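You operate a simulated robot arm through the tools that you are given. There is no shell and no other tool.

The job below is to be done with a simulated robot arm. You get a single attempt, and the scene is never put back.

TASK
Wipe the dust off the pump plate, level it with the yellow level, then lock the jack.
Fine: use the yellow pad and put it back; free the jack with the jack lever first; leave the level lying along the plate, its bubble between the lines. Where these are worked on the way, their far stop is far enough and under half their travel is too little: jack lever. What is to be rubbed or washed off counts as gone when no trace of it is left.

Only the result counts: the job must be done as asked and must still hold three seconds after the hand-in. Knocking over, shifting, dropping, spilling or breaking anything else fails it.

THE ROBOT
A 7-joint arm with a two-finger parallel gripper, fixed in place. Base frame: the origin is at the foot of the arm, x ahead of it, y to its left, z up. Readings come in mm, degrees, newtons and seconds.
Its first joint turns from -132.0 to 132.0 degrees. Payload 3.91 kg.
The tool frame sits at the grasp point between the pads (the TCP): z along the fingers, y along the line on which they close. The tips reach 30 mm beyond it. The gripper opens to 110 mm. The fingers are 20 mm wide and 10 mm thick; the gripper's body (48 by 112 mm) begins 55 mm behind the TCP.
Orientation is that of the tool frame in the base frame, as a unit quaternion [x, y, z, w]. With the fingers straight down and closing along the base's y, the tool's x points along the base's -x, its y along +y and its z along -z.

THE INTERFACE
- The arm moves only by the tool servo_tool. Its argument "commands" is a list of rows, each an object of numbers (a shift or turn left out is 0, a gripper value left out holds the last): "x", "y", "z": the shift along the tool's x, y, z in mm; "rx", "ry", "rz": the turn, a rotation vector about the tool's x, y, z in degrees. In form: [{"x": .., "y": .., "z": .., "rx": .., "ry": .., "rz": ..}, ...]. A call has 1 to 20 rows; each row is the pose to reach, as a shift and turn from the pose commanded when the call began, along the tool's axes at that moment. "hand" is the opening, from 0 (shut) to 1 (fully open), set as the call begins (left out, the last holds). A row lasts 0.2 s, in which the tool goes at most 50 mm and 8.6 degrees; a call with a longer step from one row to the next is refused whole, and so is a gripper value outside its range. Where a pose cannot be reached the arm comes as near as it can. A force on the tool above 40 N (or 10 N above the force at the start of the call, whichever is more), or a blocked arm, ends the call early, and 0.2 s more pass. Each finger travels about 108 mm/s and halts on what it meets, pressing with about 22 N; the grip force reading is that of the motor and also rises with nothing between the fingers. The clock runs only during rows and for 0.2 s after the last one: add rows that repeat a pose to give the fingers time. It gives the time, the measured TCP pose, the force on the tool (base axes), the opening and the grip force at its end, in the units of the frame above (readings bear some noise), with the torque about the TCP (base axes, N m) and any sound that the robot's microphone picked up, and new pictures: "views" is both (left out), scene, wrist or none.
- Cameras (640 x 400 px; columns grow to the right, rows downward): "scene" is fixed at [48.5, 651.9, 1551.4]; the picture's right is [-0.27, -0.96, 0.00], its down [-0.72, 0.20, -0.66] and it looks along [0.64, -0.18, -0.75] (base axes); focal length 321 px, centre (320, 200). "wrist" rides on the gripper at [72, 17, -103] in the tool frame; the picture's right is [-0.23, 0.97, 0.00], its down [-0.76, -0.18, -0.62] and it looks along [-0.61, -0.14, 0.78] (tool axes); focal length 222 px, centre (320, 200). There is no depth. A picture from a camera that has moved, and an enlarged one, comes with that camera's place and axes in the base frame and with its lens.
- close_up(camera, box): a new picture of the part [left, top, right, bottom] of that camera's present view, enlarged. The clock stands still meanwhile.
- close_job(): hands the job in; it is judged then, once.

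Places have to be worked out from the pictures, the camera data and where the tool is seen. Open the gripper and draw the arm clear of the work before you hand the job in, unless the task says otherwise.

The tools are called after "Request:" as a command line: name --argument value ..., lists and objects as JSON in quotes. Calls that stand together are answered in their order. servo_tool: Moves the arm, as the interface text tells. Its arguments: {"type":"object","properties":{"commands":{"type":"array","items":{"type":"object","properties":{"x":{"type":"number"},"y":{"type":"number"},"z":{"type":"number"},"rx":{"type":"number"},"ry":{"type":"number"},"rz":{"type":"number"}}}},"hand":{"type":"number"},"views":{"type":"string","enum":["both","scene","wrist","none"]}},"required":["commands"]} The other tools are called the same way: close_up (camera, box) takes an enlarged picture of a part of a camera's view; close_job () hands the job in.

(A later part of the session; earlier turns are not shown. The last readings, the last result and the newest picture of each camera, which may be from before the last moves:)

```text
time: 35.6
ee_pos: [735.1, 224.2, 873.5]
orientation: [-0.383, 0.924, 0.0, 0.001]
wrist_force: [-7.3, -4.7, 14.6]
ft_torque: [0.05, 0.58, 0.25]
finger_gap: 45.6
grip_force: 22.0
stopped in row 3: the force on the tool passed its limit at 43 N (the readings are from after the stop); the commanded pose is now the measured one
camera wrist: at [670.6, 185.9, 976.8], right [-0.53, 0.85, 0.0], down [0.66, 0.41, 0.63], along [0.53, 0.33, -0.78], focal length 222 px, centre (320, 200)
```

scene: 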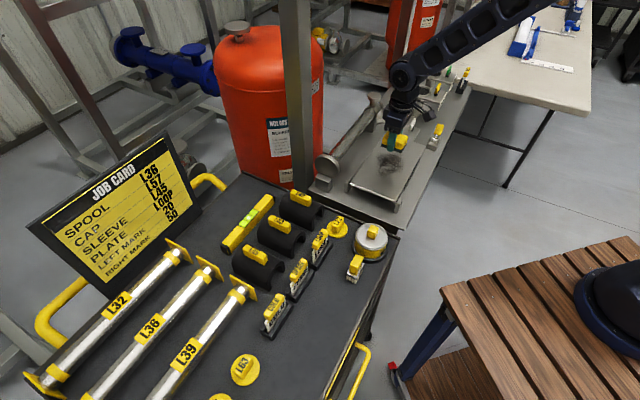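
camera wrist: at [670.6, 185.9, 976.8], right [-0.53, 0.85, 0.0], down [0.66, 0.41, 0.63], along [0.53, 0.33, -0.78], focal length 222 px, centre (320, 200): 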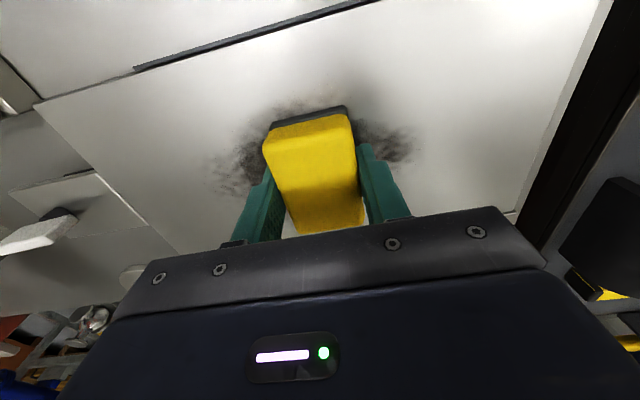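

Contact is at TCP z of about 874, and the torque puts it at the near edge of the pad, so the plate seems to slope down toward the jack. I'll lift off a little and probe at the near end of the dust to measure the slope.

Request:
servo_tool --commands '[{"z": -8}, {"z": -8, "y": 30}, {"z": -8, "y": 60}, {"z": -8, "y": 65}, {"z": -8, "y": 65}]' --views "none"

Request:
servo_tool --commands '[{"z": 1}, {"z": 2}, {"z": 2}]' --views "none"

Request:
servo_tool --commands '[{"z": 1}, {"z": 1}, {"z": 1}]' --views "none"

Request:
servo_tool --commands '[{"z": 1}, {"z": 1}, {"z": 1}]' --views "none"

```text
time: 36.8
ee_pos: [689.2, 271.4, 880.5]
orientation: [-0.382, 0.924, -0.001, 0.001]
wrist_force: [0.4, -1.3, 0.2]
ft_torque: [-0.04, -0.02, -0.04]
finger_gap: 45.7
grip_force: 21.5
```

```text
time: 37.6
ee_pos: [689.3, 271.3, 877.7]
orientation: [-0.383, 0.924, 0.0, 0.002]
wrist_force: [0.6, -0.2, -0.6]
ft_torque: [0.01, -0.02, -0.03]
finger_gap: 45.4
grip_force: 21.8
```

```text
time: 38.4
ee_pos: [688.6, 271.5, 876.4]
orientation: [-0.382, 0.924, 0.001, 0.0]
wrist_force: [-0.7, -0.6, -0.8]
ft_torque: [0.0, 0.01, -0.03]
finger_gap: 45.7
grip_force: 21.9
```

```text
time: 39.2
ee_pos: [689.8, 271.1, 875.5]
orientation: [-0.383, 0.924, 0.0, 0.001]
wrist_force: [-0.1, -0.5, -1.0]
ft_torque: [0.02, -0.03, 0.01]
finger_gap: 45.9
grip_force: 21.7
```

No contact yet at u of about 295, so I'll keep probing in 1 mm steps.

Request:
servo_tool --commands '[{"z": 1}, {"z": 1}, {"z": 1}]' --views "none"

Request:
servo_tool --commands '[{"z": 1}, {"z": 1}, {"z": 1}]' --views "none"

Request:
servo_tool --commands '[{"z": 1}, {"z": 1}, {"z": 1}]' --views "none"

```text
time: 40.0
ee_pos: [688.7, 271.1, 874.8]
orientation: [-0.383, 0.924, 0.001, 0.001]
wrist_force: [0.0, 0.0, -0.7]
ft_torque: [-0.02, 0.02, -0.03]
finger_gap: 45.8
grip_force: 21.9
```

```text
time: 40.8
ee_pos: [690.4, 270.9, 873.6]
orientation: [-0.383, 0.924, -0.001, 0.002]
wrist_force: [-0.6, -0.3, 14.5]
ft_torque: [0.11, 0.4, 0.03]
finger_gap: 45.4
grip_force: 22.6
```

```text
time: 41.6
ee_pos: [689.5, 272.4, 873.6]
orientation: [-0.383, 0.924, -0.001, 0.002]
wrist_force: [2.5, -3.3, 27.7]
ft_torque: [0.29, 0.7, 0.02]
finger_gap: 45.6
grip_force: 22.2
```

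Contact at u 295 is also at z of about 873.6, so the plate is close to level along u and the pad is slightly pitched in the grip. I'll tilt the tool slightly so the pad sits flush, and watch the torque.

Request:
servo_tool --commands '[{"z": -1, "rx": -0.7}, {"z": -1, "rx": -1.5}, {"z": -1, "rx": -1.5}]' --views "none"

```text
time: 42.4
ee_pos: [688.1, 270.8, 875.2]
orientation: [-0.383, 0.924, 0.012, -0.004]
wrist_force: [1.2, -2.6, 6.0]
ft_torque: [-0.1, -0.15, -0.04]
finger_gap: 45.4
grip_force: 21.7
```

That flipped the contact to the far edge, so flush is about half of that tilt. I'll back off 0.7° and press slightly.

Request:
servo_tool --commands '[{"z": 0, "rx": 0.7}, {"z": 0.3, "rx": 0.7}, {"z": 0.3, "rx": 0.7}]' --views "none"

```text
time: 43.2
ee_pos: [689.5, 271.7, 874.9]
orientation: [-0.382, 0.924, 0.006, 0.0]
wrist_force: [-0.7, 2.0, 6.1]
ft_torque: [0.14, 0.13, -0.04]
finger_gap: 45.6
grip_force: 22.3
```

That is close to flush. I'll adjust by -0.3°, press a touch more and make a first stroke along the plate.

Request:
servo_tool --commands '[{"z": 0.5, "rx": -0.3}, {"z": 0.5, "rx": -0.3, "y": -10}, {"z": 0.5, "rx": -0.3, "y": -20}, {"z": 0.5, "rx": -0.3, "y": -30}, {"z": 0.5, "rx": -0.3, "y": -40}, {"z": 0.5, "rx": -0.3, "y": -50}, {"z": 0.5, "rx": -0.3, "y": -60}]' --views "wrist"

```text
time: 44.8
ee_pos: [731.0, 228.7, 871.9]
orientation: [-0.382, 0.924, 0.009, -0.003]
wrist_force: [0.0, 0.4, -0.4]
ft_torque: [-0.01, -0.02, 0.0]
finger_gap: 45.6
grip_force: 21.5
camera wrist: at [668.8, 187.8, 976.9], right [-0.53, 0.85, 0.02], down [0.67, 0.4, 0.62], along [0.52, 0.34, -0.78], focal length 222 px, centre (320, 200)
```

wrist: 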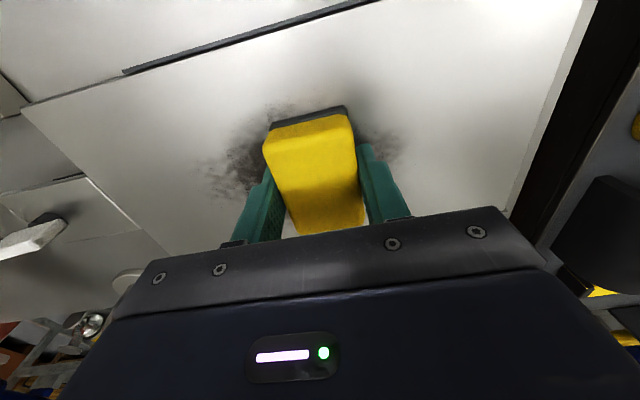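

The force is zero here, so the pad probably rode up in the grip a bit under the earlier press. I'll find light contact again with small steps.

Request:
servo_tool --commands '[{"z": 0.7}, {"z": 0.7}]' --views "none"

Request:
servo_tool --commands '[{"z": 0.7}, {"z": 0.7}]' --views "none"

Request:
servo_tool --commands '[{"z": 0.7}, {"z": 0.7}]' --views "none"

```text
time: 45.4
ee_pos: [732.2, 228.2, 872.7]
orientation: [-0.382, 0.924, 0.009, -0.002]
wrist_force: [-0.1, -4.5, 13.9]
ft_torque: [-0.19, 0.19, 0.06]
finger_gap: 45.8
grip_force: 21.8
```

```text
time: 46.0
ee_pos: [732.5, 229.2, 872.1]
orientation: [-0.382, 0.924, 0.008, -0.002]
wrist_force: [-2.0, -7.3, 31.6]
ft_torque: [-0.12, 0.73, 0.22]
finger_gap: 45.6
grip_force: 22.1
```

```text
time: 46.5
ee_pos: [731.5, 229.4, 872.9]
orientation: [-0.382, 0.924, 0.008, -0.002]
wrist_force: [-3.6, -1.6, 13.1]
ft_torque: [-0.09, 0.4, 0.11]
finger_gap: 45.6
grip_force: 22.0
stopped in row 2: the force on the tool passed its limit at 43 N (the readings are from after the stop); the commanded pose is now the measured one
```

Contact here is at z of about 872.7, against 874.9 at u 295, so the plate drops about 1.9° toward the jack. I'll tilt a little more to match and stroke onward to u of about 430, following the slope.

Request:
servo_tool --commands '[{"z": -0.3, "rx": -0.4}, {"y": -12, "z": -0.2, "rx": -0.7}, {"y": -24, "z": -0.1, "rx": -0.7}, {"y": -36, "z": 0, "rx": -0.7}, {"y": -48, "z": 0.1, "rx": -0.7}]' --views "wrist"

```text
time: 47.4
ee_pos: [750.6, 213.6, 872.5]
orientation: [-0.383, 0.923, 0.015, -0.002]
wrist_force: [-0.4, -1.4, 6.1]
ft_torque: [-0.22, -0.02, -0.01]
finger_gap: 45.7
grip_force: 21.8
stopped in row 4: the force on the tool passed its limit at 48 N (the readings are from after the stop); the commanded pose is now the measured one
camera wrist: at [687.9, 171.3, 976.4], right [-0.53, 0.85, 0.03], down [0.67, 0.4, 0.62], along [0.52, 0.35, -0.78], focal length 222 px, centre (320, 200)
```

wrist: 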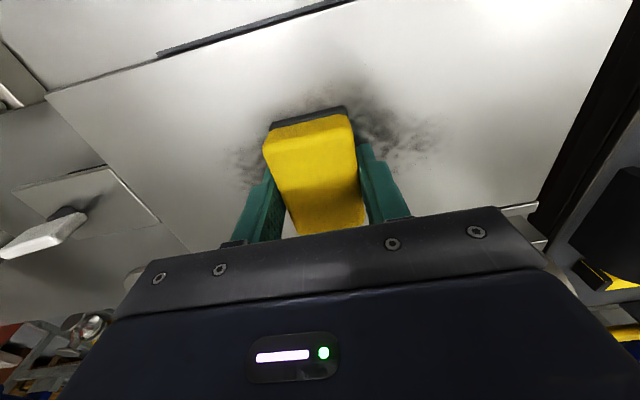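

The force limit tripped again at u of about 380. I'll check how the dust looks before adjusting my pressing method.

Request:
close_up --camera "wrist" --box '[200, 60, 460, 220]'

Request:
close_up --camera "scene" --box '[350, 120, 430, 190]'

```text
2.46 times, centred on (330, 140) of wrist
camera zoom: at [687.9, 171.3, 976.4], right [-0.53, 0.85, 0.03], down [0.67, 0.4, 0.62], along [0.52, 0.35, -0.78], focal length 547 px, centre (295, 348)
```

zoom: 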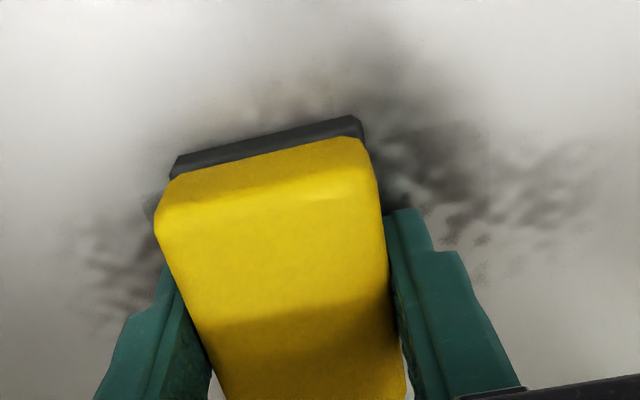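

```text
5.71 times, centred on (390, 155) of scene
camera zoom: at [48.5, 651.9, 1551.4], right [-0.27, -0.96, 0.0], down [-0.72, 0.2, -0.66], along [0.64, -0.18, -0.75], focal length 1836 px, centre (-80, 457)
```

zoom: 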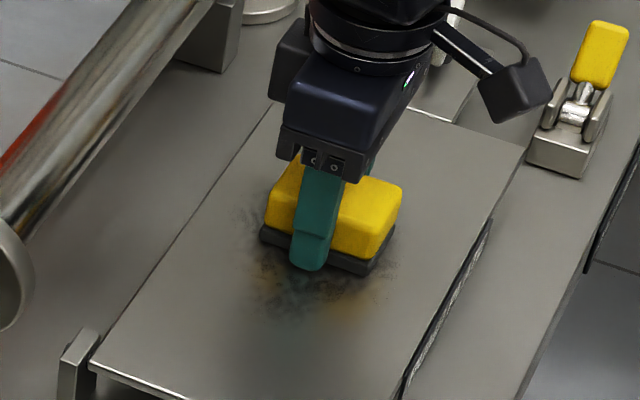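

The dust is getting fainter, so contact wiping works. I'll make short controlled strokes and read the force to learn the exact slope, first toward the near end.

Request:
servo_tool --commands '[{"y": 5}, {"y": 10}, {"y": 15}, {"y": 20}, {"y": 20}]' --views "none"

```text
time: 48.6
ee_pos: [737.6, 225.7, 873.3]
orientation: [-0.383, 0.924, 0.015, -0.002]
wrist_force: [8.4, -9.9, 21.0]
ft_torque: [-0.95, -0.51, 0.14]
finger_gap: 45.8
grip_force: 21.6
```

The force is a bit high and contact is at the far edge, so I over-tilted. I'll ease up 0.6 mm and take back 0.5° of tilt.

Request:
servo_tool --commands '[{"z": -0.6, "rx": 0.3}, {"z": -0.6, "rx": 0.5}, {"z": -0.6, "rx": 0.5}]' --views "none"

```text
time: 49.4
ee_pos: [735.7, 227.7, 871.5]
orientation: [-0.384, 0.923, 0.011, -0.001]
wrist_force: [3.8, -1.9, 9.2]
ft_torque: [-0.35, -0.18, 0.14]
finger_gap: 45.5
grip_force: 21.6
```

Contact sits at the far and -v corner of the pad. I'll correct both tilts slightly.

Request:
servo_tool --commands '[{"rx": 0.3, "ry": 0.3}, {"rx": 0.4, "ry": 0.5}, {"rx": 0.4, "ry": 0.5}]' --views "none"

```text
time: 50.2
ee_pos: [736.2, 227.2, 873.2]
orientation: [-0.383, 0.924, 0.006, -0.005]
wrist_force: [-1.3, 1.2, 3.0]
ft_torque: [0.18, 0.0, 0.05]
finger_gap: 45.7
grip_force: 22.0
```

Light, nearly flush contact now. I'll stroke in short segments toward the near end and read the force after each.

Request:
servo_tool --commands '[{"y": 5, "z": 0.2}, {"y": 10, "z": 0.2}, {"y": 15, "z": 0.2}, {"y": 20, "z": 0.2}]' --views "none"

```text
time: 51.2
ee_pos: [722.3, 241.5, 873.1]
orientation: [-0.384, 0.923, 0.007, -0.005]
wrist_force: [-0.5, 0.9, -0.3]
ft_torque: [-0.03, 0.01, 0.02]
finger_gap: 45.6
grip_force: 21.6
```

Contact was lost, so the plate hardly rises toward the near end. I'll step down 0.4 mm and re-read.

Request:
servo_tool --commands '[{"z": 0.4}, {"z": 0.4}]' --views "none"

```text
time: 51.8
ee_pos: [722.3, 241.0, 874.1]
orientation: [-0.383, 0.924, 0.007, -0.005]
wrist_force: [-0.1, -0.7, -0.5]
ft_torque: [0.0, 0.02, -0.01]
finger_gap: 45.8
grip_force: 21.8
```

Request:
servo_tool --commands '[{"z": 0.4}, {"z": 0.4}]' --views "none"

```text
time: 52.4
ee_pos: [722.8, 242.5, 874.3]
orientation: [-0.383, 0.924, 0.006, -0.005]
wrist_force: [-1.0, 0.3, 3.2]
ft_torque: [0.13, -0.07, 0.01]
finger_gap: 45.6
grip_force: 22.0
```

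Light contact again (3 N). I'll press another 0.5 mm and stroke toward the near end of the dust.

Request:
servo_tool --commands '[{"z": 0.5}, {"y": 8, "z": 0.5}, {"y": 16, "z": 0.5}, {"y": 24, "z": 0.5}, {"y": 32, "z": 0.5}, {"y": 40, "z": 0.5}]' --views "none"

```text
time: 53.3
ee_pos: [710.2, 252.5, 874.1]
orientation: [-0.382, 0.924, 0.006, -0.002]
wrist_force: [0.6, -0.4, 4.0]
ft_torque: [0.14, -0.01, 0.07]
finger_gap: 45.3
grip_force: 22.4
stopped in row 4: the force on the tool passed its limit at 43 N (the readings are from after the stop); the commanded pose is now the measured one
```

Stroking toward the near end trips the limit, so the pad's leading edge may be digging in. I'll try strokes across the plate (tool x), where the pad can pivot in the grip and align itself.

Request:
servo_tool --commands '[{"x": -5}, {"x": -10}, {"x": -15}, {"x": -20}, {"x": -25}, {"x": -30}]' --views "none"

```text
time: 54.7
ee_pos: [731.1, 273.3, 872.9]
orientation: [-0.383, 0.924, 0.005, -0.002]
wrist_force: [-13.2, -12.5, 20.8]
ft_torque: [0.18, 0.74, 0.54]
finger_gap: 45.6
grip_force: 21.4
```

That worked: 21 N normal with about 18 N of drag. I'll sweep back across with slightly less pressure.

Request:
servo_tool --commands '[{"x": 0, "z": -0.3}, {"x": 6, "z": -0.3}, {"x": 12, "z": -0.3}, {"x": 18, "z": -0.3}, {"x": 24, "z": -0.3}, {"x": 30, "z": -0.3}, {"x": 36, "z": -0.3}, {"x": 42, "z": -0.3}, {"x": 48, "z": -0.3}, {"x": 54, "z": -0.3}, {"x": 60, "z": -0.3}]' --views "wrist"

```text
time: 57.1
ee_pos: [686.5, 232.2, 873.3]
orientation: [-0.383, 0.924, 0.005, -0.003]
wrist_force: [0.5, 1.6, 4.0]
ft_torque: [0.22, 0.0, -0.03]
finger_gap: 45.6
grip_force: 22.1
camera wrist: at [624.6, 192.5, 977.6], right [-0.53, 0.85, 0.01], down [0.67, 0.41, 0.62], along [0.52, 0.34, -0.78], focal length 222 px, centre (320, 200)
```

wrist: 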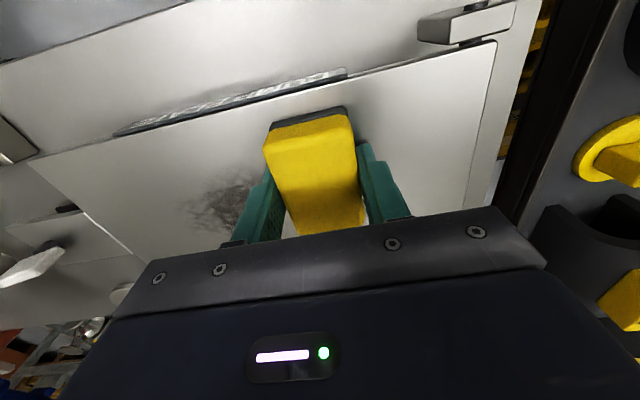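

The cross-sweeps work. The cleaned lane is at u of about 321, and contact rises slightly toward +v. I'll shift 20 mm toward the far end and sweep the next lane.

Request:
servo_tool --commands '[{"z": -2}, {"y": -20, "z": -2}, {"y": -20, "z": -0.5}, {"y": -20, "z": 0.2}, {"y": -20, "x": -6, "z": 0.15}, {"y": -20, "x": -12, "z": 0.1}, {"y": -20, "x": -18, "z": 0.05}, {"y": -20, "x": -24, "z": 0}, {"y": -20, "x": -30, "z": -0.05}]' --views "none"

```text
time: 59.1
ee_pos: [724.7, 238.8, 873.0]
orientation: [-0.382, 0.924, 0.005, -0.003]
wrist_force: [-0.4, -0.7, -0.5]
ft_torque: [0.04, 0.0, 0.02]
finger_gap: 45.4
grip_force: 21.9
```

No contact in this lane at that height. I'll lower 0.6 mm while sweeping.

Request:
servo_tool --commands '[{"z": 0.6}, {"x": -3, "z": 0.6}, {"x": -6, "z": 0.6}]' --views "none"

```text
time: 59.9
ee_pos: [727.4, 243.7, 873.5]
orientation: [-0.383, 0.924, 0.005, -0.003]
wrist_force: [-4.4, -4.9, 8.0]
ft_torque: [0.12, 0.29, 0.25]
finger_gap: 45.6
grip_force: 21.6
```

Good contact at 8 N. I'll continue the sweep to v of about 712, then back across to v of about 645.

Request:
servo_tool --commands '[{"x": -6, "z": 0}, {"x": -12, "z": -0.1}, {"x": -18, "z": -0.15}, {"x": -24, "z": -0.2}, {"x": -18, "z": -0.15}, {"x": -12, "z": -0.1}, {"x": -6, "z": 0}, {"x": 0, "z": 0}, {"x": 6, "z": 0}, {"x": 12, "z": 0.1}, {"x": 18, "z": 0.15}, {"x": 24, "z": 0.2}, {"x": 30, "z": 0.25}, {"x": 36, "z": 0.3}]' --views "wrist"

```text
time: 62.9
ee_pos: [703.8, 217.9, 872.3]
orientation: [-0.383, 0.924, 0.005, -0.002]
wrist_force: [4.1, 6.8, 9.7]
ft_torque: [0.45, 0.09, -0.23]
finger_gap: 45.6
grip_force: 21.9
camera wrist: at [640.1, 177.9, 977.0], right [-0.53, 0.85, 0.01], down [0.67, 0.41, 0.62], along [0.52, 0.34, -0.78], focal length 222 px, centre (320, 200)
```

wrist: 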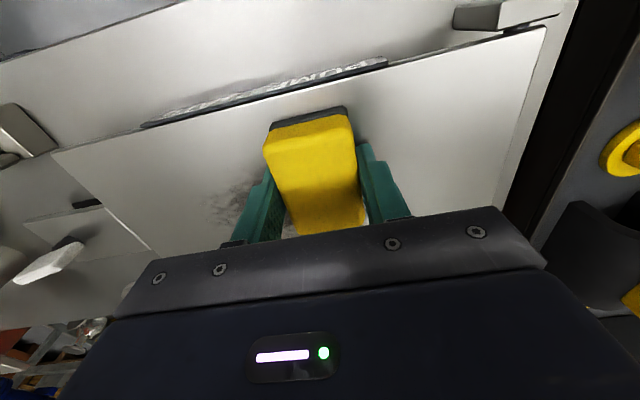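

Steady 10 N there. The pattern implies the plate falls about 2° toward the jack, so for each 20 mm lane shift I'll add about 0.55 mm. On to lane u of about 363.

Request:
servo_tool --commands '[{"z": -2}, {"y": -20, "z": -2}, {"y": -20, "z": -0.3}, {"y": -20, "z": 0.5}, {"y": -20, "x": -6, "z": 0.45}, {"y": -20, "x": -12, "z": 0.4}, {"y": -20, "x": -18, "z": 0.35}, {"y": -20, "x": -24, "z": 0.3}, {"y": -20, "x": -30, "z": 0.25}]' --views "none"

```text
time: 64.1
ee_pos: [719.3, 205.4, 871.0]
orientation: [-0.382, 0.924, 0.005, -0.004]
wrist_force: [-8.5, -6.2, 18.5]
ft_torque: [0.37, 0.38, 0.32]
finger_gap: 45.8
grip_force: 22.0
stopped in row 5: the force on the tool passed its limit at 54 N (the readings are from after the stop); the commanded pose is now the measured one
```

Too deep for this lane. It's now resting at 18 N, so I'll ease up 0.4 mm and sweep.

Request:
servo_tool --commands '[{"z": -0.4}, {"x": -5, "z": -0.45}, {"x": -10, "z": -0.5}, {"x": -15, "z": -0.55}, {"x": -20, "z": -0.6}, {"x": -25, "z": -0.65}, {"x": -30, "z": -0.7}]' --views "none"

```text
time: 65.7
ee_pos: [741.5, 225.1, 871.3]
orientation: [-0.382, 0.924, 0.006, -0.004]
wrist_force: [-9.3, -15.9, 19.7]
ft_torque: [0.19, 0.54, 0.54]
finger_gap: 45.3
grip_force: 21.4
```

I'll continue this lane out to v of about 711 and back, easing the pressure slightly.

Request:
servo_tool --commands '[{"x": -6, "z": -0.3}, {"x": -12, "z": -0.4}, {"x": -18, "z": -0.45}, {"x": -24, "z": -0.5}, {"x": -28, "z": -0.5}, {"x": -22, "z": -0.45}, {"x": -16, "z": -0.4}, {"x": -10, "z": -0.35}, {"x": -4, "z": -0.3}, {"x": 2, "z": -0.25}, {"x": 8, "z": -0.2}, {"x": 14, "z": -0.15}, {"x": 20, "z": -0.1}, {"x": 26, "z": -0.05}, {"x": 32, "z": 0}]' --views "wrist"

```text
time: 68.9
ee_pos: [719.0, 204.2, 871.6]
orientation: [-0.382, 0.924, 0.004, -0.003]
wrist_force: [3.2, 4.7, 9.4]
ft_torque: [0.45, -0.05, -0.18]
finger_gap: 45.5
grip_force: 22.4
camera wrist: at [655.5, 164.0, 977.0], right [-0.53, 0.85, 0.01], down [0.67, 0.41, 0.62], along [0.52, 0.33, -0.79], focal length 222 px, centre (320, 200)
```

wrist: 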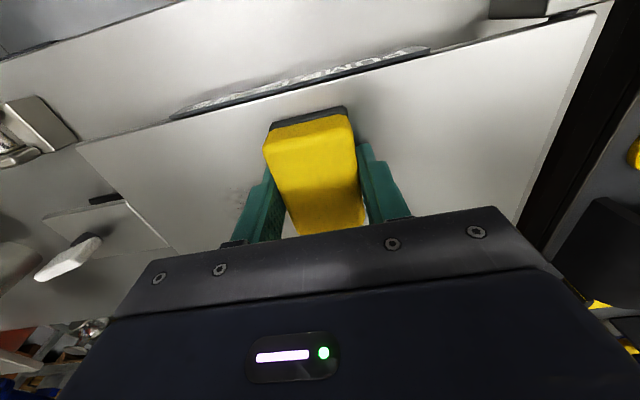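

Very little dust is visible now. Next lane, u of about 384, with a more cautious depth.

Request:
servo_tool --commands '[{"z": -2}, {"y": -20, "z": -2}, {"y": -20, "z": -1}, {"y": -20, "z": -0.3}, {"y": -20, "z": 0}, {"y": -20, "x": -5, "z": 0}, {"y": -20, "x": -10, "z": 0}]' --views "none"

```text
time: 70.5
ee_pos: [741.2, 195.9, 872.2]
orientation: [-0.382, 0.924, 0.004, -0.004]
wrist_force: [0.1, -0.3, -1.1]
ft_torque: [-0.02, -0.01, 0.0]
finger_gap: 45.8
grip_force: 22.1
```

There's no contact, so I'll lower 0.5 mm and continue the sweep.

Request:
servo_tool --commands '[{"z": 0.3}, {"x": -3, "z": 0.5}, {"x": -6, "z": 0.5}]' --views "none"

```text
time: 71.3
ee_pos: [743.5, 199.3, 872.5]
orientation: [-0.383, 0.924, 0.004, -0.004]
wrist_force: [-4.5, -3.9, 6.9]
ft_torque: [0.12, 0.13, 0.17]
finger_gap: 45.8
grip_force: 21.7
```

Contact at 7 N. I'll sweep this lane fully out and back.

Request:
servo_tool --commands '[{"x": -6, "z": 0}, {"x": -12, "z": -0.05}, {"x": -18, "z": -0.1}, {"x": -24, "z": -0.15}, {"x": -30, "z": -0.2}, {"x": -36, "z": -0.25}, {"x": -44, "z": -0.3}, {"x": -36, "z": -0.25}, {"x": -28, "z": -0.2}, {"x": -20, "z": -0.1}, {"x": -12, "z": 0}, {"x": -4, "z": 0.05}, {"x": 4, "z": 0.1}, {"x": 12, "z": 0.15}, {"x": 20, "z": 0.2}]' --views "wrist"

```text
time: 73.8
ee_pos: [750.1, 205.6, 872.7]
orientation: [-0.383, 0.924, 0.005, -0.002]
wrist_force: [-2.0, -0.8, 2.9]
ft_torque: [0.01, 0.09, 0.1]
finger_gap: 45.7
grip_force: 22.1
stopped in row 12: the force on the tool passed its limit at 46 N (the readings are from after the stop); the commanded pose is now the measured one
camera wrist: at [686.9, 166.2, 976.2], right [-0.53, 0.85, 0.01], down [0.67, 0.41, 0.62], along [0.52, 0.34, -0.78], focal length 222 px, centre (320, 200)
```

wrist: 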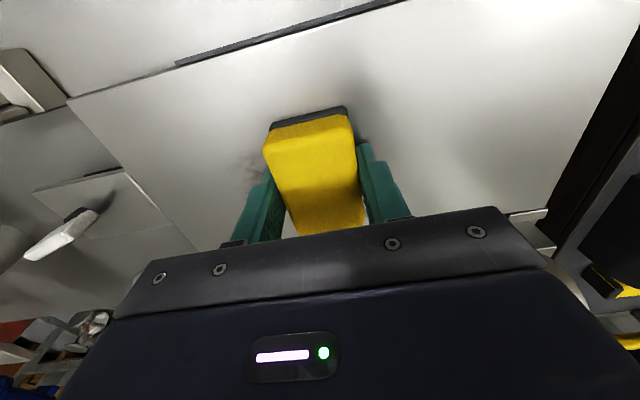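

It stopped on the way back but is now in light contact. I'll finish this lane's return sweep.

Request:
servo_tool --commands '[{"x": 5, "z": 0.1}, {"x": 10, "z": 0.15}, {"x": 15, "z": 0.2}, {"x": 20, "z": 0.25}, {"x": 27, "z": 0.3}]' --views "none"

```text
time: 75.0
ee_pos: [731.1, 188.5, 871.6]
orientation: [-0.382, 0.924, 0.006, -0.002]
wrist_force: [3.2, 3.3, 5.4]
ft_torque: [0.24, 0.06, -0.12]
finger_gap: 45.4
grip_force: 21.8
```

Contact held at 5 N. Next lane, u of about 404.

Request:
servo_tool --commands '[{"z": -2}, {"y": -20, "z": -2}, {"y": -20, "z": -1}, {"y": -20, "z": -0.2}, {"y": -20, "z": 0.2}, {"y": -20, "x": -5, "z": 0.3}, {"y": -20, "x": -10, "z": 0.3}]' --views "none"

```text
time: 76.7
ee_pos: [751.2, 179.2, 870.7]
orientation: [-0.383, 0.924, 0.006, -0.003]
wrist_force: [-5.1, -4.7, 6.1]
ft_torque: [0.04, 0.28, 0.22]
finger_gap: 45.5
grip_force: 21.7
```

Contact at 6 N in this lane (u of about 404). I'll sweep out to v of about 712 and back.

Request:
servo_tool --commands '[{"x": -6, "z": 0}, {"x": -12, "z": -0.05}, {"x": -18, "z": -0.1}, {"x": -24, "z": -0.15}, {"x": -30, "z": -0.2}, {"x": -36, "z": -0.25}, {"x": -44, "z": -0.3}, {"x": -52, "z": -0.35}, {"x": -44, "z": -0.35}, {"x": -36, "z": -0.3}, {"x": -28, "z": -0.25}, {"x": -20, "z": -0.2}, {"x": -12, "z": -0.15}, {"x": -4, "z": -0.1}, {"x": 4, "z": -0.05}, {"x": 12, "z": 0}]' --views "none"

```text
time: 80.0
ee_pos: [743.2, 172.7, 872.0]
orientation: [-0.383, 0.924, 0.005, -0.002]
wrist_force: [0.5, 1.1, 3.4]
ft_torque: [0.1, 0.08, -0.07]
finger_gap: 45.5
grip_force: 22.1
```

Good. Next lane, u of about 425.

Request:
servo_tool --commands '[{"z": -2}, {"y": -21, "z": -2}, {"y": -21, "z": -1}, {"y": -21, "z": -0.1}, {"y": -21, "z": 0.3}, {"y": -21, "x": -5, "z": 0.4}, {"y": -21, "x": -10, "z": 0.4}]' --views "none"

```text
time: 81.7
ee_pos: [765.9, 162.7, 870.1]
orientation: [-0.383, 0.924, 0.005, -0.003]
wrist_force: [-9.7, -13.8, 16.7]
ft_torque: [-0.03, 0.7, 0.55]
finger_gap: 45.8
grip_force: 22.5
```

16.7 N, which is slightly firm. I'll ease 0.3 mm and sweep out and back.

Request:
servo_tool --commands '[{"x": -6, "z": -0.3}, {"x": -12, "z": -0.35}, {"x": -18, "z": -0.4}, {"x": -24, "z": -0.45}, {"x": -30, "z": -0.5}, {"x": -36, "z": -0.55}, {"x": -44, "z": -0.6}, {"x": -50, "z": -0.65}, {"x": -44, "z": -0.6}, {"x": -36, "z": -0.55}, {"x": -28, "z": -0.5}, {"x": -20, "z": -0.45}, {"x": -12, "z": -0.4}, {"x": -4, "z": -0.35}, {"x": 4, "z": -0.3}, {"x": 12, "z": -0.25}]' --views "wrist"

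```text
time: 85.0
ee_pos: [756.4, 156.5, 871.6]
orientation: [-0.383, 0.924, 0.005, -0.002]
wrist_force: [-0.5, 1.2, 2.1]
ft_torque: [0.11, 0.04, -0.02]
finger_gap: 45.5
grip_force: 21.9
camera wrist: at [693.7, 115.3, 975.4], right [-0.53, 0.85, 0.01], down [0.67, 0.41, 0.62], along [0.52, 0.34, -0.78], focal length 222 px, centre (320, 200)
```

wrist: 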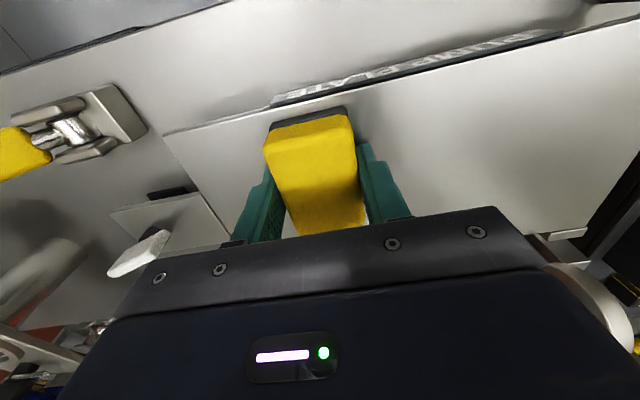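

The plate looks clean from here. I'll lift off and back away to inspect the whole plate.

Request:
servo_tool --commands '[{"z": -20}, {"z": -45, "x": 15}, {"z": -70, "x": 40}, {"z": -90, "x": 70}, {"z": -95, "x": 100}, {"z": -95, "x": 100}]' --views "both"

Request:
close_up --camera "wrist" --box '[200, 0, 560, 200]'

Request:
close_up --camera "scene" --box '[345, 120, 435, 210]'

```text
time: 86.5
ee_pos: [685.9, 84.0, 965.1]
orientation: [-0.382, 0.924, 0.007, -0.003]
wrist_force: [-0.7, -0.2, -0.7]
ft_torque: [-0.05, -0.01, 0.01]
finger_gap: 45.7
grip_force: 22.0
camera wrist: at [623.4, 44.0, 1068.9], right [-0.53, 0.85, 0.01], down [0.67, 0.41, 0.62], along [0.52, 0.34, -0.78], focal length 222 px, centre (320, 200)
```

scene: 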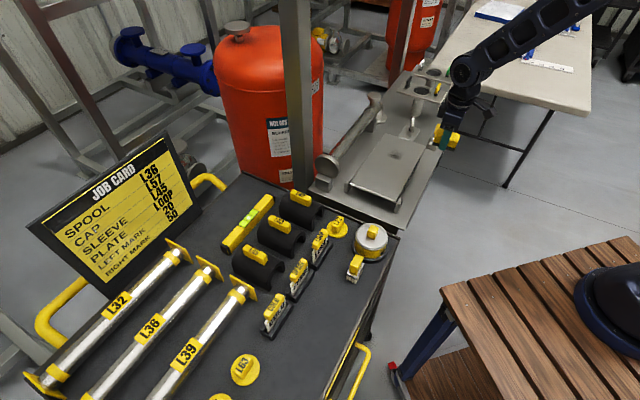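
wrist: 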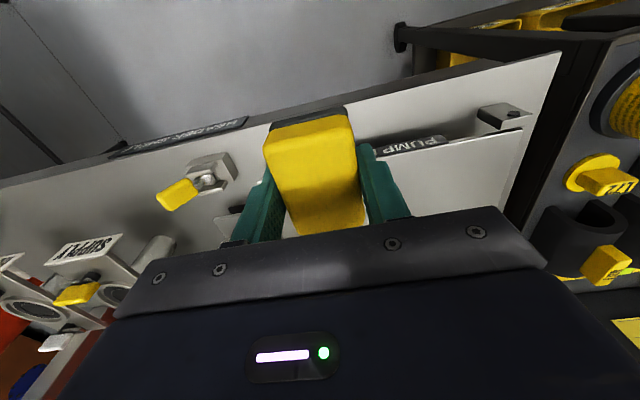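

```text
1.78 times, centred on (380, 100) of wrist
camera zoom: at [623.4, 44.0, 1068.9], right [-0.53, 0.85, 0.01], down [0.67, 0.41, 0.62], along [0.52, 0.34, -0.78], focal length 395 px, centre (213, 378)
```

zoom: 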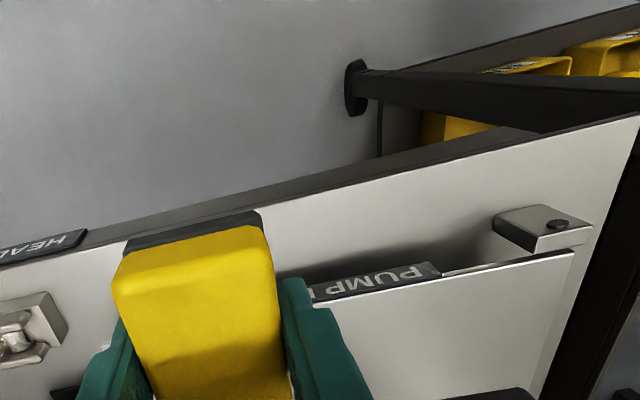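

```text
4.44 times, centred on (390, 165) of scene
camera zoom: at [48.5, 651.9, 1551.4], right [-0.27, -0.96, 0.0], down [-0.72, 0.2, -0.66], along [0.64, -0.18, -0.75], focal length 1428 px, centre (9, 356)
```

zoom: 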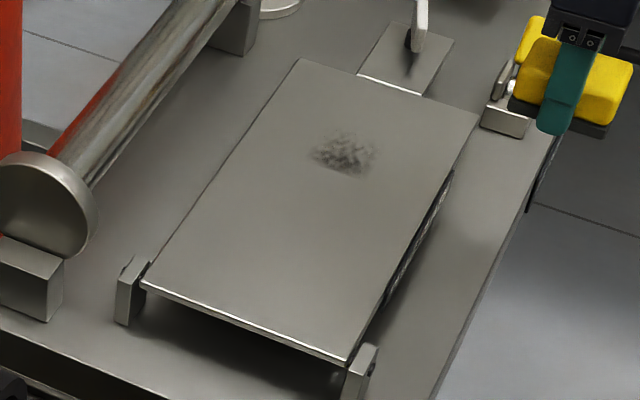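

A single patch remains at about u 405–452, v 658–703, because contact was mainly at the pad's near edge. I'll go back and sweep lanes further out, at u of about 440.

Request:
servo_tool --commands '[{"x": -40, "y": -6, "z": 20}, {"x": -80, "y": -12, "z": 45}, {"x": -105, "y": -16, "z": 70}, {"x": -105, "y": -16, "z": 88}, {"x": -105, "y": -16, "z": 93}, {"x": -105, "y": -16, "z": 95}, {"x": -110, "y": -16, "z": 95.3}]' --views "none"

```text
time: 88.1
ee_pos: [773.5, 149.4, 871.2]
orientation: [-0.382, 0.924, 0.004, -0.004]
wrist_force: [-7.7, -3.7, 14.2]
ft_torque: [0.25, 0.47, 0.31]
finger_gap: 45.6
grip_force: 21.9
stopped in row 7: the force on the tool passed its limit at 44 N (the readings are from after the stop); the commanded pose is now the measured one
```

In contact at u of about 441 with 14 N. I'll ease slightly and sweep across.

Request:
servo_tool --commands '[{"x": 0, "z": -0.3}, {"x": -5, "z": -0.35}, {"x": -10, "z": -0.4}, {"x": -15, "z": -0.42}, {"x": -20, "z": -0.45}, {"x": -25, "z": -0.48}]' --views "none"

```text
time: 89.5
ee_pos: [792.2, 166.8, 870.4]
orientation: [-0.382, 0.924, 0.004, -0.003]
wrist_force: [-13.1, -13.1, 23.0]
ft_torque: [0.26, 0.83, 0.55]
finger_gap: 45.5
grip_force: 22.2
```

23 N is firm, so I'll raise a bit more per step while continuing across and back.

Request:
servo_tool --commands '[{"x": -5, "z": -0.3}, {"x": -10, "z": -0.4}, {"x": -15, "z": -0.5}, {"x": -20, "z": -0.55}, {"x": -25, "z": -0.6}, {"x": -30, "z": -0.65}]' --views "none"

Request:
servo_tool --commands '[{"x": 5, "z": 0}, {"x": 10, "z": 0.05}, {"x": 15, "z": 0.1}, {"x": 20, "z": 0.15}, {"x": 25, "z": 0.2}, {"x": 30, "z": 0.25}]' --views "none"

```text
time: 90.9
ee_pos: [814.2, 189.6, 870.7]
orientation: [-0.383, 0.924, 0.004, -0.003]
wrist_force: [-6.2, -5.3, 8.7]
ft_torque: [0.04, 0.33, 0.27]
finger_gap: 45.7
grip_force: 22.0
```

```text
time: 92.3
ee_pos: [792.7, 167.3, 869.6]
orientation: [-0.383, 0.924, 0.003, -0.004]
wrist_force: [0.9, 2.3, 3.1]
ft_torque: [0.15, 0.01, -0.1]
finger_gap: 45.4
grip_force: 22.2
```

Contact is 3 N at v of about 679, so I'll press slightly and finish the return sweep to v of about 645.

Request:
servo_tool --commands '[{"x": 5, "z": 0.2}, {"x": 10, "z": 0.25}, {"x": 15, "z": 0.3}, {"x": 20, "z": 0.35}, {"x": 25, "z": 0.4}, {"x": 32, "z": 0.45}]' --views "none"

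Request:
servo_tool --commands '[{"z": -2}, {"y": -15, "z": -2}, {"y": -15, "z": -1}, {"y": -15, "z": -0.3}, {"y": -15, "z": 0.1}, {"y": -15, "x": -5, "z": 0.2}, {"y": -15, "x": -10, "z": 0.2}]' --views "none"

```text
time: 93.7
ee_pos: [768.9, 144.8, 870.6]
orientation: [-0.383, 0.924, 0.004, -0.003]
wrist_force: [0.2, -0.3, -1.0]
ft_torque: [0.01, 0.0, -0.02]
finger_gap: 45.5
grip_force: 21.6
```

```text
time: 95.3
ee_pos: [787.7, 140.9, 870.8]
orientation: [-0.383, 0.924, 0.005, -0.003]
wrist_force: [-6.4, -7.2, 8.2]
ft_torque: [0.08, 0.35, 0.29]
finger_gap: 45.8
grip_force: 22.0
```

In contact (8 N) at u of about 457. I'll sweep across to v of about 705 and back.

Request:
servo_tool --commands '[{"x": -6, "z": 0}, {"x": -12, "z": -0.1}, {"x": -18, "z": -0.15}, {"x": -24, "z": -0.25}, {"x": -30, "z": -0.3}, {"x": -36, "z": -0.35}, {"x": -42, "z": -0.4}, {"x": -48, "z": -0.45}]' --views "none"

Request:
servo_tool --commands '[{"x": 6, "z": 0.05}, {"x": 12, "z": 0.1}, {"x": 18, "z": 0.2}, {"x": 24, "z": 0.3}, {"x": 30, "z": 0.35}, {"x": 36, "z": 0.45}, {"x": 42, "z": 0.5}, {"x": 48, "z": 0.6}]' --views "none"

```text
time: 97.1
ee_pos: [820.7, 175.7, 871.1]
orientation: [-0.383, 0.924, 0.004, -0.004]
wrist_force: [-0.3, 0.1, 0.0]
ft_torque: [-0.04, -0.01, 0.02]
finger_gap: 45.7
grip_force: 22.1
```

```text
time: 98.9
ee_pos: [787.7, 141.1, 870.7]
orientation: [-0.383, 0.924, 0.004, -0.003]
wrist_force: [-0.2, 1.1, 1.9]
ft_torque: [0.08, -0.02, 0.0]
finger_gap: 45.6
grip_force: 22.3
```

Contact faded mid-lane, so I'll repeat with more constant pressure.

Request:
servo_tool --commands '[{"x": 0, "z": 0.4}, {"x": -6, "z": 0.4}, {"x": -12, "z": 0.4}, {"x": -18, "z": 0.35}, {"x": -24, "z": 0.3}]' --views "none"

```text
time: 99.6
ee_pos: [791.9, 143.7, 870.5]
orientation: [-0.383, 0.924, 0.003, -0.005]
wrist_force: [-7.5, -3.1, 14.1]
ft_torque: [0.35, 0.36, 0.25]
finger_gap: 45.3
grip_force: 22.4
stopped in row 3: the force on the tool passed its limit at 44 N (the readings are from after the stop); the commanded pose is now the measured one
```

Now at 14 N after the stop, I'll ease 0.3 mm and sweep on.

Request:
servo_tool --commands '[{"x": 0, "z": -0.3}, {"x": -5, "z": -0.33}, {"x": -10, "z": -0.36}, {"x": -15, "z": -0.4}, {"x": -20, "z": -0.44}, {"x": -25, "z": -0.48}]' --views "none"

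Request:
servo_tool --commands '[{"x": -5, "z": -0.1}, {"x": -10, "z": -0.15}, {"x": -15, "z": -0.2}, {"x": -20, "z": -0.25}]' --views "none"

```text
time: 101.0
ee_pos: [808.5, 162.3, 870.1]
orientation: [-0.383, 0.924, 0.004, -0.005]
wrist_force: [-8.1, -9.6, 14.4]
ft_torque: [0.15, 0.52, 0.46]
finger_gap: 45.7
grip_force: 22.2
```

```text
time: 102.0
ee_pos: [823.4, 175.5, 869.8]
orientation: [-0.381, 0.924, 0.003, -0.005]
wrist_force: [-4.2, -3.2, 5.3]
ft_torque: [0.08, 0.21, 0.2]
finger_gap: 45.6
grip_force: 22.2
```

That lane is done. One more lane at u of about 474, sweeping back toward -v.

Request:
servo_tool --commands '[{"z": -2}, {"y": -16, "z": -2}, {"y": -16, "z": -1}, {"y": -16, "z": -0.2}, {"y": -16, "z": 0.3}, {"y": -16, "x": 5, "z": 0.5}, {"y": -16, "x": 10, "z": 0.55}]' --views "none"

```text
time: 103.6
ee_pos: [827.1, 157.7, 869.7]
orientation: [-0.383, 0.924, 0.004, -0.005]
wrist_force: [3.1, 3.4, 5.6]
ft_torque: [0.33, -0.04, -0.15]
finger_gap: 45.5
grip_force: 22.4
```

Contact at 5.6 N at u of about 473. I'll sweep toward -v, adding pressure gradually.

Request:
servo_tool --commands '[{"x": 5, "z": 0.15}, {"x": 10, "z": 0.25}, {"x": 15, "z": 0.35}, {"x": 20, "z": 0.45}, {"x": 25, "z": 0.5}]' --views "none"

Request:
servo_tool --commands '[{"x": 5, "z": 0.1}, {"x": 10, "z": 0.15}, {"x": 15, "z": 0.2}, {"x": 20, "z": 0.25}]' --views "none"

```text
time: 104.8
ee_pos: [810.2, 140.7, 870.3]
orientation: [-0.382, 0.924, 0.004, -0.005]
wrist_force: [9.9, 9.6, 15.2]
ft_torque: [0.73, -0.07, -0.44]
finger_gap: 45.6
grip_force: 21.6
```

```text
time: 105.8
ee_pos: [795.1, 125.7, 870.0]
orientation: [-0.383, 0.924, 0.004, -0.006]
wrist_force: [12.1, 12.6, 29.7]
ft_torque: [1.23, 0.05, -0.52]
finger_gap: 45.6
grip_force: 22.0
```

That lane was pressed well. I'll lift off and back away again to inspect.

Request:
servo_tool --commands '[{"z": -20}, {"z": -45, "x": 15}, {"z": -70, "x": 40}, {"z": -90, "x": 70}, {"z": -95, "x": 100}, {"z": -95, "x": 100}]' --views "none"

Request:
close_up --camera "scene" --box '[345, 120, 435, 210]'

```text
time: 107.2
ee_pos: [726.1, 54.6, 963.8]
orientation: [-0.383, 0.924, 0.003, -0.005]
wrist_force: [0.7, -0.3, -0.3]
ft_torque: [-0.03, 0.02, 0.0]
finger_gap: 45.7
grip_force: 22.0
```

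```text
4.44 times, centred on (390, 165) of scene
camera zoom: at [48.5, 651.9, 1551.4], right [-0.27, -0.96, 0.0], down [-0.72, 0.2, -0.66], along [0.64, -0.18, -0.75], focal length 1428 px, centre (9, 356)
```

zoom: 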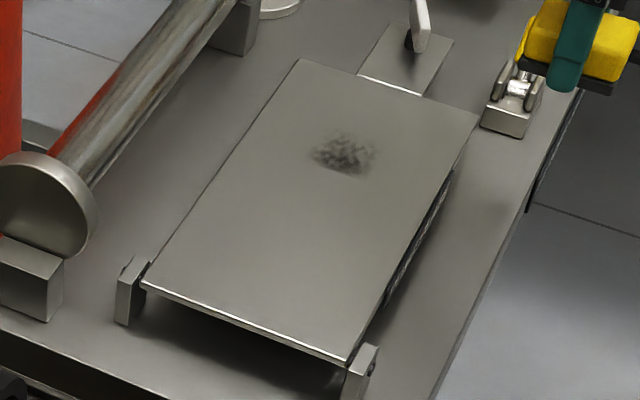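

The patch at the far part of the dust is unchanged, so my estimate of its place must be off. I'll look with the wrist camera to triangulate it.

Request:
servo_tool --commands '[{"y": 40, "z": -10}, {"y": 80, "z": -20}, {"y": 110, "z": -30}, {"y": 110, "z": -30}]' --views "wrist"

```text
time: 108.2
ee_pos: [649.2, 132.8, 995.7]
orientation: [-0.382, 0.924, 0.004, -0.005]
wrist_force: [0.5, 0.1, 0.1]
ft_torque: [0.01, 0.01, -0.02]
finger_gap: 45.7
grip_force: 22.5
camera wrist: at [585.4, 93.2, 1100.2], right [-0.53, 0.85, 0.01], down [0.67, 0.41, 0.62], along [0.52, 0.33, -0.79], focal length 222 px, centre (320, 200)
```

wrist: 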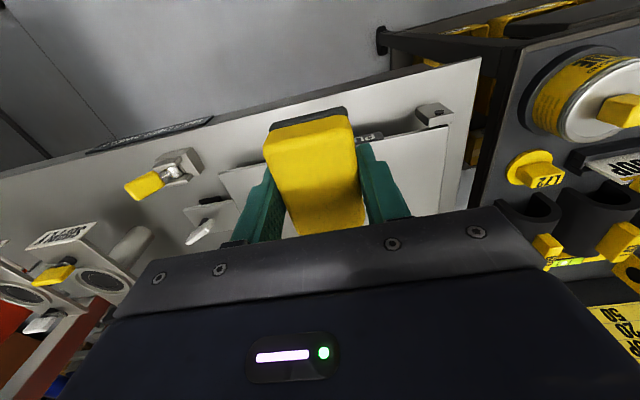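

The pad hides the patch from this angle. I'll move so the camera sits nearly above it.

Request:
servo_tool --commands '[{"x": -40, "y": -15}, {"x": -80, "y": -30}, {"x": -120, "y": -45}, {"x": -160, "y": -60}, {"x": -182, "y": -73, "z": 8}, {"x": -182, "y": -73, "z": 8}]' --views "wrist"

Request:
close_up --camera "wrist" --box '[160, 0, 480, 130]'

```text
time: 109.6
ee_pos: [831.4, 208.4, 985.4]
orientation: [-0.383, 0.924, 0.004, -0.005]
wrist_force: [-0.7, 1.1, -0.5]
ft_torque: [0.02, -0.02, -0.01]
finger_gap: 45.8
grip_force: 21.8
camera wrist: at [768.3, 169.4, 1090.4], right [-0.53, 0.85, 0.01], down [0.67, 0.41, 0.62], along [0.52, 0.33, -0.79], focal length 222 px, centre (320, 200)
```

wrist: 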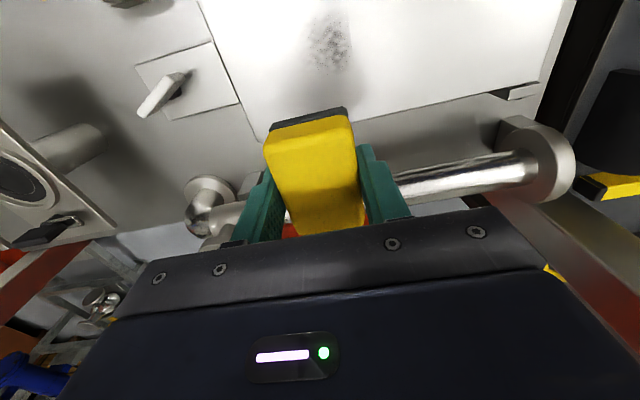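

```text
2.00 times, centred on (320, 65) of wrist
camera zoom: at [768.3, 169.4, 1090.4], right [-0.53, 0.85, 0.01], down [0.67, 0.41, 0.62], along [0.52, 0.33, -0.79], focal length 444 px, centre (320, 470)
```

zoom: 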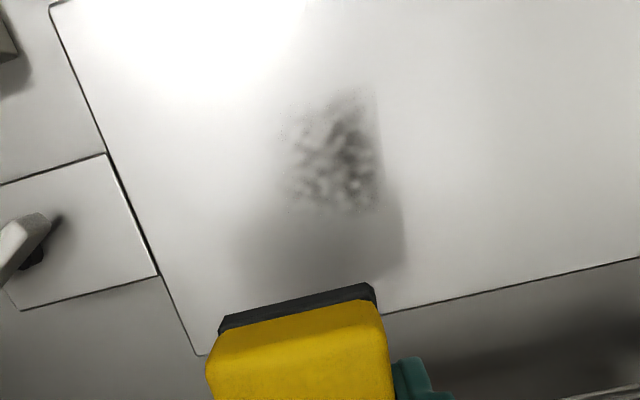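

The patch is at u 398–439, v 657–699, which my lanes did cross. Perhaps the near fingertip is touching the plate instead of the pad, so I'll zoom in on the pad and finger.

Request:
close_up --camera "scene" --box '[370, 80, 430, 140]'

Request:
close_up --camera "wrist" --box '[230, 90, 420, 250]'

```text
6.67 times, centred on (400, 110) of scene
camera zoom: at [48.5, 651.9, 1551.4], right [-0.27, -0.96, 0.0], down [-0.72, 0.2, -0.66], along [0.64, -0.18, -0.75], focal length 2143 px, centre (-213, 800)
```

zoom: 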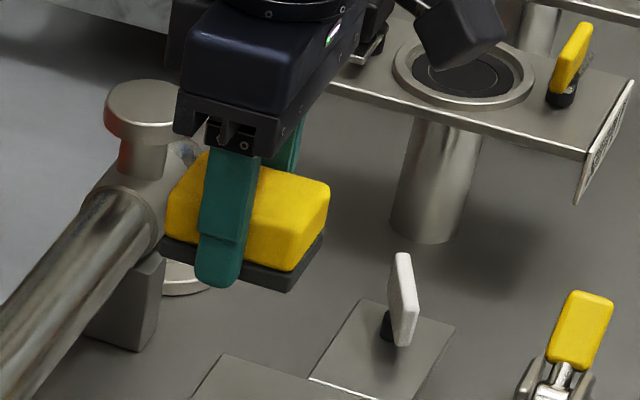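

```text
2.50 times, centred on (325, 170) of wrist
camera zoom: at [768.3, 169.4, 1090.4], right [-0.53, 0.85, 0.01], down [0.67, 0.41, 0.62], along [0.52, 0.33, -0.79], focal length 555 px, centre (308, 275)
```

zoom: 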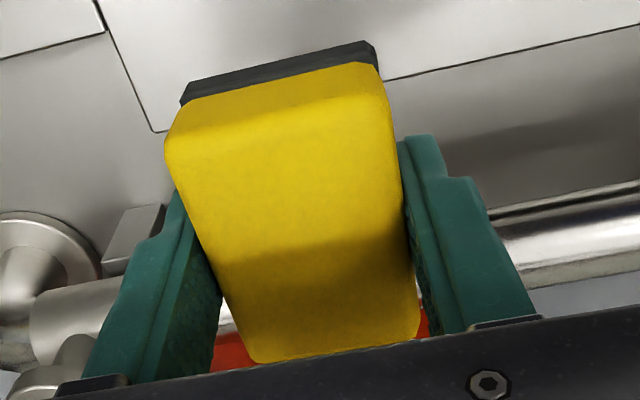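

The fingertips are level with the pad's bottom because the pad rode up in the grip, so the near fingertip has been touching the plate. I'll set the pad down on the plate over the remaining patch, release, raise, and regrip it higher and flush.

Request:
servo_tool --commands '[{"x": 20, "y": 7, "z": 20}, {"x": 40, "y": 14, "z": 50}, {"x": 57, "y": 20, "z": 80}, {"x": 57, "y": 20, "z": 100}, {"x": 57, "y": 20, "z": 109}, {"x": 57, "y": 20, "z": 111}, {"x": 57, "y": 20, "z": 111}]' --views "none"

```text
time: 111.2
ee_pos: [772.1, 184.6, 875.4]
orientation: [-0.383, 0.924, 0.004, -0.004]
wrist_force: [0.4, -0.3, -1.3]
ft_torque: [0.03, -0.05, 0.01]
finger_gap: 45.3
grip_force: 22.1
```

I'm at z of about 875 with no contact. I'll step down carefully.

Request:
servo_tool --commands '[{"z": 0.7}, {"z": 1.4}, {"z": 1.4}]' --views "none"

Request:
servo_tool --commands '[{"z": 0.5}, {"z": 0.9}, {"z": 0.9}]' --views "none"

```text
time: 112.0
ee_pos: [773.0, 183.5, 873.3]
orientation: [-0.382, 0.924, 0.003, -0.005]
wrist_force: [0.3, 0.8, -0.1]
ft_torque: [-0.03, -0.03, 0.01]
finger_gap: 45.4
grip_force: 22.1
```

```text
time: 112.8
ee_pos: [773.3, 183.6, 874.6]
orientation: [-0.382, 0.924, 0.004, -0.005]
wrist_force: [0.2, -0.1, -0.7]
ft_torque: [-0.02, 0.0, 0.0]
finger_gap: 45.2
grip_force: 21.9
```

Still free, so I'll continue with small steps.

Request:
servo_tool --commands '[{"z": 0.5}, {"z": 0.8}, {"z": 0.8}]' --views "none"

Request:
servo_tool --commands '[{"z": 0.4}, {"z": 0.6}, {"z": 0.6}]' --views "none"

```text
time: 113.6
ee_pos: [771.9, 183.4, 871.3]
orientation: [-0.383, 0.924, 0.003, -0.005]
wrist_force: [-0.4, 0.7, -0.4]
ft_torque: [0.0, 0.0, -0.03]
finger_gap: 45.6
grip_force: 22.1
```

```text
time: 114.4
ee_pos: [773.8, 183.5, 871.9]
orientation: [-0.383, 0.924, 0.003, -0.006]
wrist_force: [-0.2, 0.1, -0.9]
ft_torque: [-0.01, -0.01, -0.04]
finger_gap: 45.4
grip_force: 22.3
```

Still no contact at about 871.5, so another 0.6 mm.

Request:
servo_tool --commands '[{"z": 0.3}, {"z": 0.6}, {"z": 0.6}]' --views "none"

```text
time: 115.2
ee_pos: [773.6, 183.6, 871.9]
orientation: [-0.383, 0.924, 0.004, -0.005]
wrist_force: [-2.2, 1.0, 3.0]
ft_torque: [0.14, 0.17, 0.07]
finger_gap: 45.8
grip_force: 22.2
```

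Light touch at 3 N. I'll open the fingers so the pad settles on the plate, then raise 7 mm.

Request:
servo_tool --commands '[{"z": -0.3}, {"z": -0.3}, {"z": -2}, {"z": -5}, {"z": -7}, {"z": -7}]' --hand 0.6 --views "wrist"

Request:
close_up --camera "scene" --box '[365, 110, 425, 170]'

```text
time: 116.6
ee_pos: [774.1, 183.3, 878.4]
orientation: [-0.383, 0.924, 0.003, -0.005]
wrist_force: [-0.1, -0.7, -0.1]
ft_torque: [-0.01, -0.02, 0.01]
finger_gap: 66.0
grip_force: 0.1
camera wrist: at [710.2, 144.1, 982.8], right [-0.53, 0.85, 0.01], down [0.67, 0.41, 0.62], along [0.52, 0.33, -0.79], focal length 222 px, centre (320, 200)
```

wrist: 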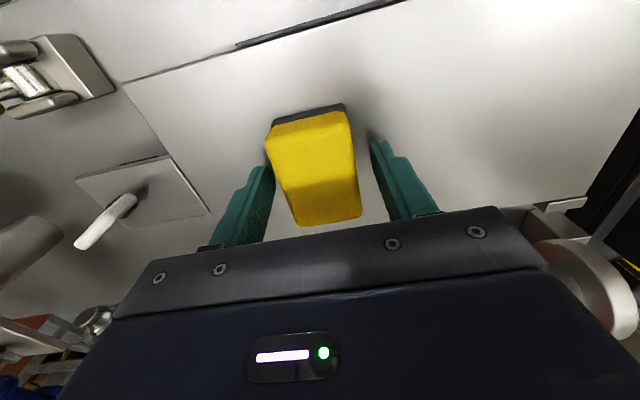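

```text
6.67 times, centred on (395, 140) of scene
camera zoom: at [48.5, 651.9, 1551.4], right [-0.27, -0.96, 0.0], down [-0.72, 0.2, -0.66], along [0.64, -0.18, -0.75], focal length 2143 px, centre (-180, 600)
```

zoom: 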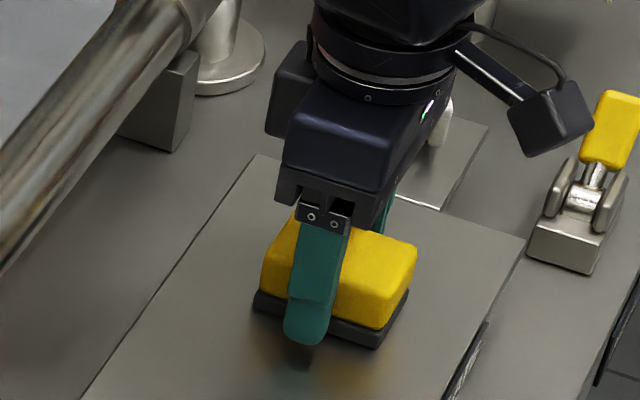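

The pad sits flat on the plate and the tips are now about 7 mm above it. I'll close on it again.

Request:
servo_tool --commands '[{"z": 0}, {"z": 0}, {"z": 0}]' --hand 0 --views "wrist"

```text
time: 117.4
ee_pos: [773.1, 183.9, 879.5]
orientation: [-0.383, 0.924, 0.003, -0.005]
wrist_force: [0.4, 0.2, 0.9]
ft_torque: [0.07, 0.04, -0.02]
finger_gap: 45.7
grip_force: 22.3
camera wrist: at [710.2, 144.1, 982.8], right [-0.53, 0.85, 0.01], down [0.67, 0.41, 0.62], along [0.52, 0.33, -0.79], focal length 222 px, centre (320, 200)
```

wrist: 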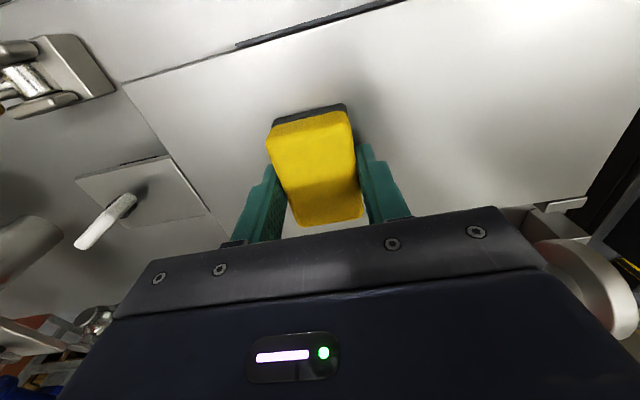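

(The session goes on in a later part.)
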